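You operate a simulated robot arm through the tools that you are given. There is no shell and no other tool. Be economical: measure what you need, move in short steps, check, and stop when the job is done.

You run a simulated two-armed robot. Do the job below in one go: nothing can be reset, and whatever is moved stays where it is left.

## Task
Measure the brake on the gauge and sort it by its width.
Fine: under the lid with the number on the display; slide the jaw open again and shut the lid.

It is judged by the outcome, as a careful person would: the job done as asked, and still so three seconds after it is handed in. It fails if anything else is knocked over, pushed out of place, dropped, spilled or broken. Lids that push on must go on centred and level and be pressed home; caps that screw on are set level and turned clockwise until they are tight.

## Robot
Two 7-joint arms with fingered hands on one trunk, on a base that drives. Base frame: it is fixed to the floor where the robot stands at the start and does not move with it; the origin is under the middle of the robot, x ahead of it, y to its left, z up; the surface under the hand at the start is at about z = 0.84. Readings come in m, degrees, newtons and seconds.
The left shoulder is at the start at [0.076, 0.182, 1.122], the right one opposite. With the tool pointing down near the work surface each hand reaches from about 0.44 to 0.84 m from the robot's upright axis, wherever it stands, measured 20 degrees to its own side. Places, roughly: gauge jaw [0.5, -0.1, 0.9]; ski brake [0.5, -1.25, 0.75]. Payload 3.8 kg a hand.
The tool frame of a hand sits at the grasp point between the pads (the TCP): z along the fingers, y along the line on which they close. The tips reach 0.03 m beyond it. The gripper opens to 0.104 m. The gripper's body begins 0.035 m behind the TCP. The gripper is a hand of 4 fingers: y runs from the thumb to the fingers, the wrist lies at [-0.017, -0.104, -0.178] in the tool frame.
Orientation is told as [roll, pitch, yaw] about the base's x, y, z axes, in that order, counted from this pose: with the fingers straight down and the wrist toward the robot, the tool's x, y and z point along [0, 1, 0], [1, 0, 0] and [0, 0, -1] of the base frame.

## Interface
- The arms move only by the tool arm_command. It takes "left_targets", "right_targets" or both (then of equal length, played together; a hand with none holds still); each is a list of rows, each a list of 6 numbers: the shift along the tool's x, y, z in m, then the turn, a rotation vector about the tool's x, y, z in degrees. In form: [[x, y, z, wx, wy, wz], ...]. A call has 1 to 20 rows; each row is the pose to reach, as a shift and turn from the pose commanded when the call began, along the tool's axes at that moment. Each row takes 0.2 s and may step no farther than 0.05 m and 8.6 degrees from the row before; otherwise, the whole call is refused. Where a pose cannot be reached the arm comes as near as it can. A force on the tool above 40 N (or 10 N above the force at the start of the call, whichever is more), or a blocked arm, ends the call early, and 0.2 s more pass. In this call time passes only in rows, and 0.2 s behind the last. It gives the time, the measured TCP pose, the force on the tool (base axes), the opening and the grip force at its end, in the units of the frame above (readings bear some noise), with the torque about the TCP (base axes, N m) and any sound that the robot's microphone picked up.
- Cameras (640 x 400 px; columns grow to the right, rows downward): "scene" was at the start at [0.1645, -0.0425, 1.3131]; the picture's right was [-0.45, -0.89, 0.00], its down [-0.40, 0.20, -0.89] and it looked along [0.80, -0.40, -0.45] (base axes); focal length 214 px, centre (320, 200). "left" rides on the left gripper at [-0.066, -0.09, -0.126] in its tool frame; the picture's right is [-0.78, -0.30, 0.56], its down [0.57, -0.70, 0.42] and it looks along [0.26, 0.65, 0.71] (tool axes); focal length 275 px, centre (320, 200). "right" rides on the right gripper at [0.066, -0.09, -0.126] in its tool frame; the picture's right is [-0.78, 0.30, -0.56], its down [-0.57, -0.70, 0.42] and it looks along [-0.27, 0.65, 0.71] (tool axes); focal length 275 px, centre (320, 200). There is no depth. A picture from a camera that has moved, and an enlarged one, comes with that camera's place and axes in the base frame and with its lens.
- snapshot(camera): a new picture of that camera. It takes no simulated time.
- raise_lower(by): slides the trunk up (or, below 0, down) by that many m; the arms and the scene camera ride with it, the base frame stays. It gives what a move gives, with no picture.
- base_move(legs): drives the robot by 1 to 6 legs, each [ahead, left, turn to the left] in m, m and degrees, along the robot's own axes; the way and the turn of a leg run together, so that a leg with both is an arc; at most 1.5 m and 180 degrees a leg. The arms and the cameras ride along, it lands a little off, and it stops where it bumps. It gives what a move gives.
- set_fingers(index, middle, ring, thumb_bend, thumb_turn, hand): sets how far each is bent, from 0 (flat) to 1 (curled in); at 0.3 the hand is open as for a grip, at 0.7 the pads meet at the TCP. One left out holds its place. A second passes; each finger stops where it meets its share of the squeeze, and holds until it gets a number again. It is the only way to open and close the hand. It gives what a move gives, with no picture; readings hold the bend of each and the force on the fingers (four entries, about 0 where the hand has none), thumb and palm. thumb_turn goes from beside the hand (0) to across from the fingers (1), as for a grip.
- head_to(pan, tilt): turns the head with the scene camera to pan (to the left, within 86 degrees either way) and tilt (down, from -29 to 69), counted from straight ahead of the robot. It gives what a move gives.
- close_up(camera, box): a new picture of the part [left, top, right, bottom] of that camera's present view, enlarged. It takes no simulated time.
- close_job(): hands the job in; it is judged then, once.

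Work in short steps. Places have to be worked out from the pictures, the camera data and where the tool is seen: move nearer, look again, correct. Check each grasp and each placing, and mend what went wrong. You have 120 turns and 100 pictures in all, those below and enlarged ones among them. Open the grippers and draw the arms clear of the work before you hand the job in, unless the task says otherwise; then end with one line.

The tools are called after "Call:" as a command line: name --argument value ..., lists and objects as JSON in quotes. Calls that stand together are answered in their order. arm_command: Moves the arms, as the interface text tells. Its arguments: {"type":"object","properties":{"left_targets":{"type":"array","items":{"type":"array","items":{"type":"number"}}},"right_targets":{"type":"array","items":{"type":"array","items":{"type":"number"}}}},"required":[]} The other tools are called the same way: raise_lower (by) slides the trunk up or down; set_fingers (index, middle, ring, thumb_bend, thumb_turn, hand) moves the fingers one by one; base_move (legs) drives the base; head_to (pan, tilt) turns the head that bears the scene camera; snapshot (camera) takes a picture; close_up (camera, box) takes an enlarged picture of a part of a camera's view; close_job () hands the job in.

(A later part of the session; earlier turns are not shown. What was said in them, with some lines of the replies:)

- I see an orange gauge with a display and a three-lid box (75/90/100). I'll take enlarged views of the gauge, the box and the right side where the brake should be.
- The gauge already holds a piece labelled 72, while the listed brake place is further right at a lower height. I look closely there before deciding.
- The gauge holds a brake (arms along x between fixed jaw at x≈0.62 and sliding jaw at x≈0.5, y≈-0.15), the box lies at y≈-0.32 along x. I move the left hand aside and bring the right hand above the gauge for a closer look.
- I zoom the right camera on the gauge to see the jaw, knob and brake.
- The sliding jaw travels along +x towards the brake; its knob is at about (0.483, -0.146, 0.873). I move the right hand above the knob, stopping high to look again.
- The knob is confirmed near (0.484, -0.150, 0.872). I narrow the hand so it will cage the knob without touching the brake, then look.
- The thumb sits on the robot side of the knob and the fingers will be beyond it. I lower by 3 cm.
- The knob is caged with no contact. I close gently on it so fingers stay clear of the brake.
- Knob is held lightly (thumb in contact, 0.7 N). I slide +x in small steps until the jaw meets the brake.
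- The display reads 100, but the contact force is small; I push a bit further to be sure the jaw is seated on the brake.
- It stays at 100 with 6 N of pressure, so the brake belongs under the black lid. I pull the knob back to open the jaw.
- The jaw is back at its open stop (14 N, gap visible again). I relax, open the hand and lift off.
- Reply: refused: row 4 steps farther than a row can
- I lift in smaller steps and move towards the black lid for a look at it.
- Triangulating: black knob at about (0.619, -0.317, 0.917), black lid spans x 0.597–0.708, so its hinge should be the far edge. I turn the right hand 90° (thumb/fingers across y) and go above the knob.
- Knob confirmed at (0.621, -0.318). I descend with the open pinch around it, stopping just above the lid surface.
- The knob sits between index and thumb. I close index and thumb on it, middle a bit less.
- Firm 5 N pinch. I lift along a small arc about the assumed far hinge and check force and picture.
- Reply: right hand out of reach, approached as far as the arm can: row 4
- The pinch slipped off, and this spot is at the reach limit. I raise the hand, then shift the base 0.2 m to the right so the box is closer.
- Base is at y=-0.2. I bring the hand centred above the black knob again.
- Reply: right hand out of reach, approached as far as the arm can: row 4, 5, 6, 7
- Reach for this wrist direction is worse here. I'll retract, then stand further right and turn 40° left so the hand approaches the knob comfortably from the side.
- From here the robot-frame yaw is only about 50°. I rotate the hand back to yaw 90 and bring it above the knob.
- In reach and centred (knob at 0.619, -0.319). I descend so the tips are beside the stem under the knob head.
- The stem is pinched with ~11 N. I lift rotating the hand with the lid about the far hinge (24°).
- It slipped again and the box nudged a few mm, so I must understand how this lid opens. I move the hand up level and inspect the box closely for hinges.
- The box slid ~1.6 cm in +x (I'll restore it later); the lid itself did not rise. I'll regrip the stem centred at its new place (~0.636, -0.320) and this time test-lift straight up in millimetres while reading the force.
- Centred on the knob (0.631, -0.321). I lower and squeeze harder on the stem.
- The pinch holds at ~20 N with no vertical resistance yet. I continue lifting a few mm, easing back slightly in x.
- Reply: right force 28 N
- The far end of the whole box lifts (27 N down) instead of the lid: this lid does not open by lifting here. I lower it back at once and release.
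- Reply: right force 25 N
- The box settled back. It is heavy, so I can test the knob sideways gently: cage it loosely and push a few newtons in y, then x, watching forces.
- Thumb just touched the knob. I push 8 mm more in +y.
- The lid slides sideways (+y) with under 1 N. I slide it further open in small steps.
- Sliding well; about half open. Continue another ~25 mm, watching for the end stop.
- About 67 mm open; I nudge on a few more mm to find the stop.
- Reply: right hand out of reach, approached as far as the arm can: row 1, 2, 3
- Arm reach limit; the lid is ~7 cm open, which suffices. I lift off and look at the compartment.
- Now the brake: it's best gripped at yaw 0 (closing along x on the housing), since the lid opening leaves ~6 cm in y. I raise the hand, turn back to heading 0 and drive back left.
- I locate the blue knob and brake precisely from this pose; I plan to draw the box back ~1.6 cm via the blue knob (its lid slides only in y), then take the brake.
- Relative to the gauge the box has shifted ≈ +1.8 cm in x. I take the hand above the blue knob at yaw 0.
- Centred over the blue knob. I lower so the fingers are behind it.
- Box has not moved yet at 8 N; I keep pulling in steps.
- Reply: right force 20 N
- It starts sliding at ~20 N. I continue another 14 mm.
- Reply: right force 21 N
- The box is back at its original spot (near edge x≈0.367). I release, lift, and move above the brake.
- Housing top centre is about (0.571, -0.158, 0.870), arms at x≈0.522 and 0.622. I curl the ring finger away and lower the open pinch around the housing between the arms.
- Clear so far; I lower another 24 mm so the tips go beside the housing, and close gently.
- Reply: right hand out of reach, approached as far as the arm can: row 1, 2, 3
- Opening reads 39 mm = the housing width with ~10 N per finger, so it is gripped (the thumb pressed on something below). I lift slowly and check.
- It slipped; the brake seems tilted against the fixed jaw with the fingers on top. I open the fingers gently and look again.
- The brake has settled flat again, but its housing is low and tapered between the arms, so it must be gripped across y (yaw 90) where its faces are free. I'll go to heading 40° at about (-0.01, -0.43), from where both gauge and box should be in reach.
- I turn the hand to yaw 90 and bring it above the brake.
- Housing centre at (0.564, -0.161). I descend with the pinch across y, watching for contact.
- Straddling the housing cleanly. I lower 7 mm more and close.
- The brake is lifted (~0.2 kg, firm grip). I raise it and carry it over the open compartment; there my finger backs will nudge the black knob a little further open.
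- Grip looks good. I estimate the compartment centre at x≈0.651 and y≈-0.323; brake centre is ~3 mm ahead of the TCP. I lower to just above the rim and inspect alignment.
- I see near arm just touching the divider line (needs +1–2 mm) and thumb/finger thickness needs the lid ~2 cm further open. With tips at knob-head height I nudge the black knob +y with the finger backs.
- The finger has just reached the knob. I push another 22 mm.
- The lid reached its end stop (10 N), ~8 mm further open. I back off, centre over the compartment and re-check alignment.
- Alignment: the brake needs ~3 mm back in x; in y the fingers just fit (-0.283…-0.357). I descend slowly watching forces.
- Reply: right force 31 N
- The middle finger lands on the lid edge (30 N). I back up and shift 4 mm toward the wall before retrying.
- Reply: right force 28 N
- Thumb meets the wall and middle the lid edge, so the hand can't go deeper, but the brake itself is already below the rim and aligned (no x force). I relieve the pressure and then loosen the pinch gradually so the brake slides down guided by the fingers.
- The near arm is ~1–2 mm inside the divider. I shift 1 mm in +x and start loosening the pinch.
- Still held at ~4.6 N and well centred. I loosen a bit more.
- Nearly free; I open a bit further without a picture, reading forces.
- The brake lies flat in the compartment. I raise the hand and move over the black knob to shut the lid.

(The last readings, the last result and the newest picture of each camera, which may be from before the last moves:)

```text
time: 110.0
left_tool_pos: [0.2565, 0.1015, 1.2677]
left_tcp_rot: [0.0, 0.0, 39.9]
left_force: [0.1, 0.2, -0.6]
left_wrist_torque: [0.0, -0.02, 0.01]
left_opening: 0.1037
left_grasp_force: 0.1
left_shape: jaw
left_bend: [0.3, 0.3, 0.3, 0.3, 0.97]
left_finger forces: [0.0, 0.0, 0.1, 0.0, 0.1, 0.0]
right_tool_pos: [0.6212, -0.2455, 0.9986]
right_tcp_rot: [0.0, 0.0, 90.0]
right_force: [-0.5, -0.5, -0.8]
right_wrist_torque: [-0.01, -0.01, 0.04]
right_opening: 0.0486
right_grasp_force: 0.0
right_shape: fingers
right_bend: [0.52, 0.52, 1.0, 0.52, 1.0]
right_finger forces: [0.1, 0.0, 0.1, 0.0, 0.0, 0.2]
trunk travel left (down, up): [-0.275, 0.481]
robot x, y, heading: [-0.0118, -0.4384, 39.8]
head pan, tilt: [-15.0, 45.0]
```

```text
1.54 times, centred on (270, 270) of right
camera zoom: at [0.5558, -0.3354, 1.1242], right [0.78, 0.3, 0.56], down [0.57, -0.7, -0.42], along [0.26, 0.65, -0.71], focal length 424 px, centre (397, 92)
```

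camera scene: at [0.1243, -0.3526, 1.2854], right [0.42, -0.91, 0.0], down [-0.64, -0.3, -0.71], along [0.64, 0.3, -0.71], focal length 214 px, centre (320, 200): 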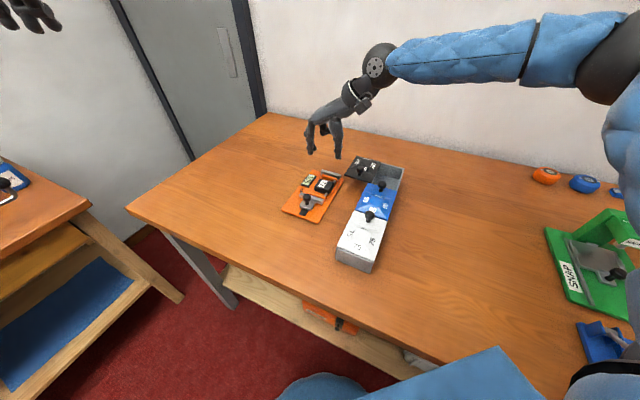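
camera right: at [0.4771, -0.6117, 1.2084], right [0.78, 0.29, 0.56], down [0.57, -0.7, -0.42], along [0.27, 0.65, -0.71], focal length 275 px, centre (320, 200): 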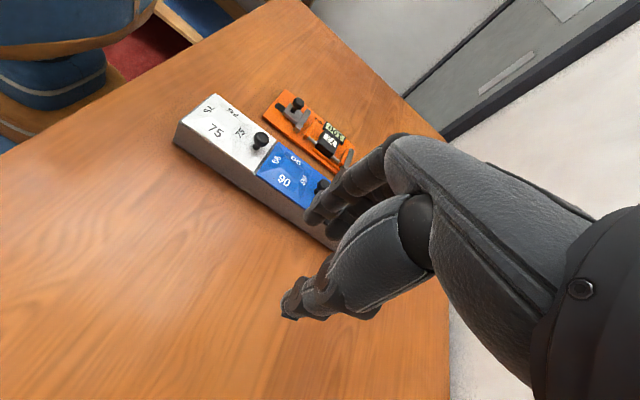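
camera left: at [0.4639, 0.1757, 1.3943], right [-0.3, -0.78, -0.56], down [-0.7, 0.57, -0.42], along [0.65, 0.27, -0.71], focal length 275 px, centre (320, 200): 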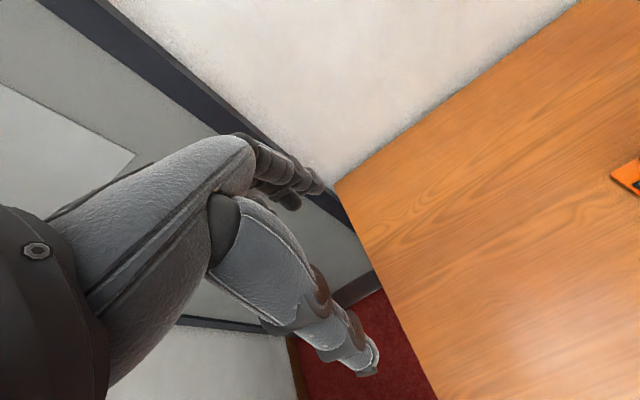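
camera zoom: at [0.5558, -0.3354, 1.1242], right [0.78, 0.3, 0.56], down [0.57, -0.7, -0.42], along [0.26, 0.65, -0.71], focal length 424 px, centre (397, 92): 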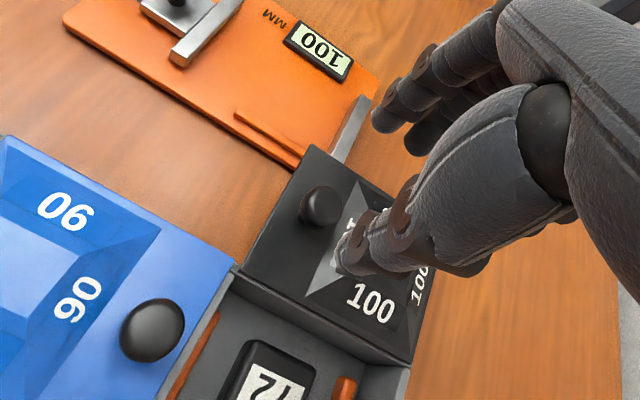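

The brake is in place and the knob is centred (0.617, -0.244). I descend around it and slide the lid shut in -y.

Call:
arm_command --right_targets '[[0.003, 0.002, 0.03, 0, 0, 0], [0.003, 0.002, 0.052, 0, 0, 0], [0.003, 0.002, 0.064, 0, 0, 0]]'

Call:
arm_command --right_targets '[[0, -0.01, 0, 0, 0, 0], [0, -0.02, 0, 0, 0, 0], [0, -0.03, 0, 0, 0, 0], [0, -0.04, 0, 0, 0, 0], [0, -0.05, 0, 0, 0, 0], [0, -0.06, 0, 0, 0, 0], [0, -0.07, 0, 0, 0, 0]]'

Call:
close_up --camera "scene" --box '[325, 135, 415, 210]'

```text
time: 110.8
left_tool_pos: [0.2569, 0.1003, 1.2688]
left_tcp_rot: [-0.1, 0.0, 39.7]
left_force: [-0.5, -0.9, 0.5]
left_wrist_torque: [-0.01, -0.01, -0.02]
left_opening: 0.1038
left_grasp_force: 0.0
left_shape: jaw
left_bend: [0.3, 0.3, 0.3, 0.3, 0.97]
left_finger forces: [0.0, 0.1, 0.0, 0.0, 0.1, 0.1]
right_tool_pos: [0.6177, -0.2447, 0.9347]
right_tcp_rot: [-0.1, 0.1, 90.0]
right_force: [0.2, 0.3, 0.1]
right_wrist_torque: [0.02, -0.03, -0.02]
right_opening: 0.0487
right_grasp_force: 0.0
right_shape: fingers
right_bend: [0.52, 0.52, 1.0, 0.52, 1.0]
right_finger forces: [0.0, 0.0, 0.0, 0.0, 0.1, 0.1]
trunk travel left (down, up): [-0.275, 0.481]
robot x, y, heading: [-0.0162, -0.441, 39.8]
head pan, tilt: [-15.0, 45.0]
```

```text
time: 112.4
left_tool_pos: [0.2563, 0.101, 1.2693]
left_tcp_rot: [0.0, 0.0, 39.8]
left_force: [0.3, 0.1, 0.1]
left_wrist_torque: [0.0, -0.02, 0.02]
left_opening: 0.1037
left_grasp_force: 0.0
left_shape: jaw
left_bend: [0.3, 0.3, 0.3, 0.3, 0.97]
left_finger forces: [0.0, 0.0, 0.0, 0.0, 0.0, 0.0]
right_tool_pos: [0.6187, -0.3146, 0.935]
right_tcp_rot: [-0.1, 0.0, 90.1]
right_force: [-0.6, 0.2, -0.8]
right_wrist_torque: [0.04, 0.04, 0.02]
right_opening: 0.0497
right_grasp_force: 1.1
right_shape: fingers
right_bend: [0.51, 0.52, 1.0, 0.52, 1.0]
right_finger forces: [1.0, 0.3, 0.1, 0.1, 0.1, 0.1]
trunk travel left (down, up): [-0.275, 0.481]
robot x, y, heading: [-0.0141, -0.4399, 39.5]
head pan, tilt: [-15.0, 45.0]
```

```text
5.33 times, centred on (370, 172) of scene
camera zoom: at [0.1236, -0.3533, 1.2855], right [0.42, -0.91, 0.0], down [-0.64, -0.3, -0.71], along [0.64, 0.3, -0.71], focal length 1144 px, centre (53, 347)
```

zoom: 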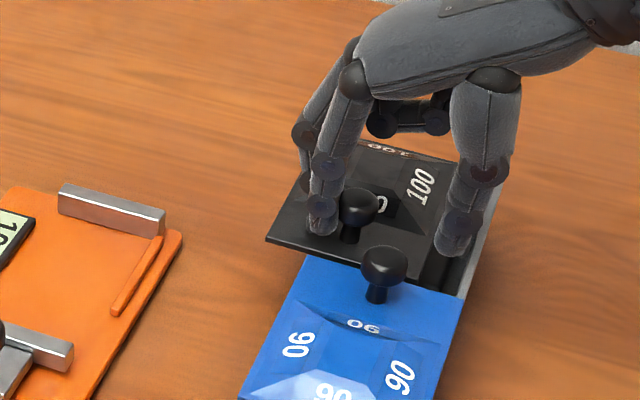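

It slides freely; about 2 cm remain. I push on until it meets its closed stop.

Call:
arm_command --right_targets '[[0, -0.008, 0, 0, 0, 0], [0, -0.016, 0, 0, 0, 0], [0, -0.021, 0, 0, 0, 0], [0, -0.025, 0, 0, 0, 0]]'

Call:
close_up --camera "scene" --box '[325, 135, 415, 210]'

```text
time: 113.4
left_tool_pos: [0.2571, 0.1012, 1.2692]
left_tcp_rot: [0.0, 0.0, 39.9]
left_force: [-0.3, 0.7, -0.3]
left_wrist_torque: [0.01, -0.01, -0.01]
left_opening: 0.1036
left_grasp_force: 0.0
left_shape: jaw
left_bend: [0.3, 0.3, 0.3, 0.3, 0.97]
left_finger forces: [0.0, 0.0, 0.0, 0.0, 0.1, 0.1]
right_tool_pos: [0.6171, -0.3402, 0.9348]
right_tcp_rot: [0.0, 0.0, 90.1]
right_force: [0.4, 0.6, -0.3]
right_wrist_torque: [0.06, 0.02, 0.03]
right_opening: 0.0499
right_grasp_force: 0.9
right_shape: fingers
right_bend: [0.51, 0.52, 1.0, 0.52, 1.0]
right_finger forces: [1.0, 0.2, 0.0, 0.1, 0.1, 0.0]
trunk travel left (down, up): [-0.275, 0.481]
robot x, y, heading: [-0.016, -0.4369, 40.0]
head pan, tilt: [-15.0, 45.0]
```

```text
5.33 times, centred on (370, 172) of scene
camera zoom: at [0.1236, -0.3531, 1.2855], right [0.42, -0.91, 0.0], down [-0.64, -0.3, -0.71], along [0.64, 0.3, -0.71], focal length 1144 px, centre (53, 347)
```

zoom: 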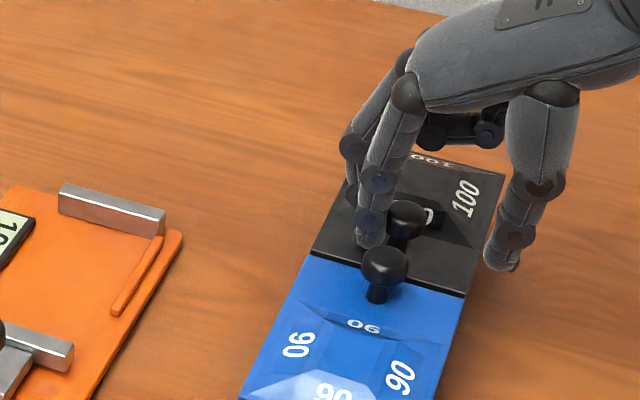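

It looks flush with its neighbour. I press a few mm more to confirm the closed stop.

Call:
arm_command --right_targets '[[0, -0.003, 0, 0, 0, 0], [0, -0.006, 0, 0, 0, 0]]'

```text
time: 114.0
left_tool_pos: [0.2577, 0.1016, 1.2687]
left_tcp_rot: [0.0, 0.0, 39.9]
left_force: [-0.3, -0.8, -0.3]
left_wrist_torque: [-0.04, 0.02, -0.01]
left_opening: 0.1036
left_grasp_force: 0.1
left_shape: jaw
left_bend: [0.3, 0.3, 0.3, 0.3, 0.97]
left_finger forces: [0.1, 0.0, 0.0, 0.0, 0.1, 0.1]
right_tool_pos: [0.6174, -0.3428, 0.9353]
right_tcp_rot: [0.0, 0.0, 90.0]
right_force: [-1.5, 5.7, -0.8]
right_wrist_torque: [0.12, 0.03, 0.01]
right_opening: 0.0533
right_grasp_force: 3.5
right_shape: fingers
right_bend: [0.49, 0.5, 1.0, 0.52, 1.0]
right_finger forces: [3.7, 1.8, 0.0, 0.0, 0.0, 0.0]
trunk travel left (down, up): [-0.275, 0.481]
robot x, y, heading: [-0.0154, -0.4403, 39.9]
head pan, tilt: [-15.0, 45.0]
```

Force rises to ~6 N: the lid is at its closed stop. I centre around the knob, lift off and draw the arm clear, then check the scene.

Call:
arm_command --right_targets '[[0, 0.008, 0, 0, 0, 0], [0, 0.018, 0, 0, 0, 0], [0, 0.018, -0.03, 0, 0, 0], [0, 0.018, -0.07, 0, 0, 0], [0.02, 0, -0.11, 0, 0, 0], [0.05, -0.03, -0.14, 0, 0, 0], [0.09, -0.05, -0.16, 0, 0, 0], [0.13, -0.07, -0.18, 0, 0, 0]]'

Call:
set_fingers --hand "right" --index 0.3 --middle 0.3 --ring 0.3 --thumb_bend 0.3

Call:
close_up --camera "scene" --box '[270, 150, 420, 280]'

```text
refused: row 6 steps farther than a row can; nothing moved
```

```text
time: 115.0
left_tool_pos: [0.2564, 0.1001, 1.2691]
left_tcp_rot: [0.0, 0.0, 40.0]
left_force: [-0.1, -0.1, -0.2]
left_wrist_torque: [0.02, -0.05, -0.04]
left_opening: 0.1038
left_grasp_force: 0.1
left_shape: jaw
left_bend: [0.3, 0.3, 0.3, 0.3, 0.97]
left_finger forces: [0.0, 0.0, 0.1, 0.0, 0.0, 0.0]
right_tool_pos: [0.618, -0.3458, 0.9344]
right_tcp_rot: [-0.1, 0.0, 90.1]
right_force: [0.2, 0.1, 0.7]
right_wrist_torque: [0.0, 0.02, 0.02]
right_opening: 0.1041
right_grasp_force: 0.1
right_shape: fingers
right_bend: [0.3, 0.3, 0.3, 0.3, 0.97]
right_finger forces: [0.0, 0.0, 0.0, 0.0, 0.1, 0.1]
trunk travel left (down, up): [-0.275, 0.481]
robot x, y, heading: [-0.0152, -0.44, 39.9]
head pan, tilt: [-15.0, 45.0]
```

```text
3.08 times, centred on (345, 215) of scene
camera zoom: at [0.1237, -0.3532, 1.2855], right [0.42, -0.91, 0.0], down [-0.64, -0.3, -0.71], along [0.64, 0.3, -0.71], focal length 660 px, centre (243, 154)
```

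zoom: 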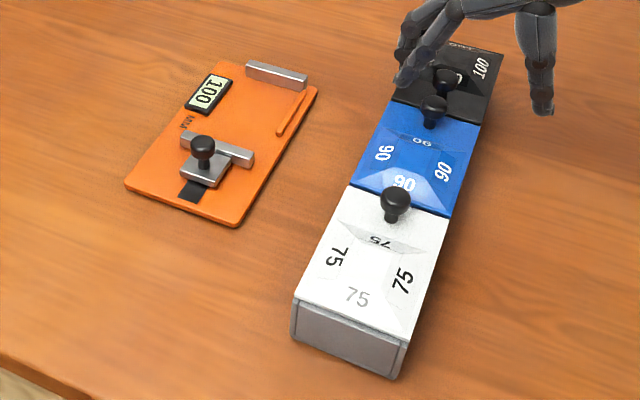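

The hand opened without contact; the retreat was refused, so I lift straight up in smaller steps and withdraw.

Call:
arm_command --right_targets '[[0, 0.005, -0.02, 0, 0, 0], [0, 0.005, -0.06, 0, 0, 0], [0, 0.005, -0.1, 0, 0, 0], [0.02, -0.01, -0.13, 0, 0, 0], [0.05, -0.03, -0.15, 0, 0, 0], [0.09, -0.05, -0.16, 0, 0, 0], [0.13, -0.07, -0.17, 0, 0, 0]]'

Call:
close_up --camera "scene" --box '[270, 140, 420, 260]'

```text
time: 116.6
left_tool_pos: [0.2575, 0.1003, 1.2688]
left_tcp_rot: [0.0, 0.0, 39.8]
left_force: [-0.3, -0.6, 0.8]
left_wrist_torque: [-0.01, -0.01, -0.02]
left_opening: 0.1036
left_grasp_force: 0.2
left_shape: jaw
left_bend: [0.3, 0.3, 0.3, 0.3, 0.97]
left_finger forces: [0.0, 0.1, 0.1, 0.1, 0.1, 0.0]
right_tool_pos: [0.4871, -0.4167, 1.1055]
right_tcp_rot: [0.0, 0.0, 90.0]
right_force: [-1.2, 0.2, -0.8]
right_wrist_torque: [-0.03, -0.01, -0.02]
right_opening: 0.1046
right_grasp_force: 0.1
right_shape: fingers
right_bend: [0.3, 0.3, 0.3, 0.3, 0.97]
right_finger forces: [0.1, 0.0, 0.0, 0.1, 0.0, 0.1]
trunk travel left (down, up): [-0.275, 0.481]
robot x, y, heading: [-0.0083, -0.4407, 40.0]
head pan, tilt: [-15.0, 45.0]
```

```text
3.33 times, centred on (345, 200) of scene
camera zoom: at [0.1232, -0.3537, 1.2856], right [0.42, -0.91, 0.0], down [-0.64, -0.3, -0.71], along [0.64, 0.3, -0.71], focal length 715 px, centre (237, 200)
```

zoom: 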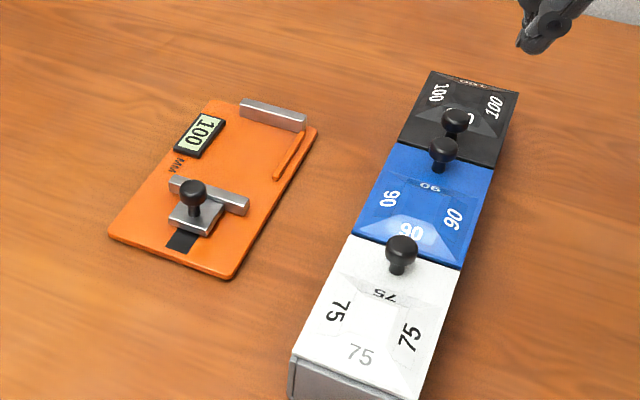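

The black lid is shut and flush, the jaw is open, the box is back in its place and the arms are clear, so I hand in.

Call:
close_job

```text
The job is handed in.
```

I measured the brake that was already on the gauge: the display read 100 (its own label says 72), so it now lies under the black 100 lid, with the lid slid shut and the gauge jaw open. Along the way I shifted the sorting box about 1.8 cm and pulled it back to where it stood. The brake also slid the last few centimetres into its compartment, because my fingers could not reach the floor. I did not check the spot you listed for the ski brake ([0.5, -1.25, 0.75]), as the one on the gauge matched the job.
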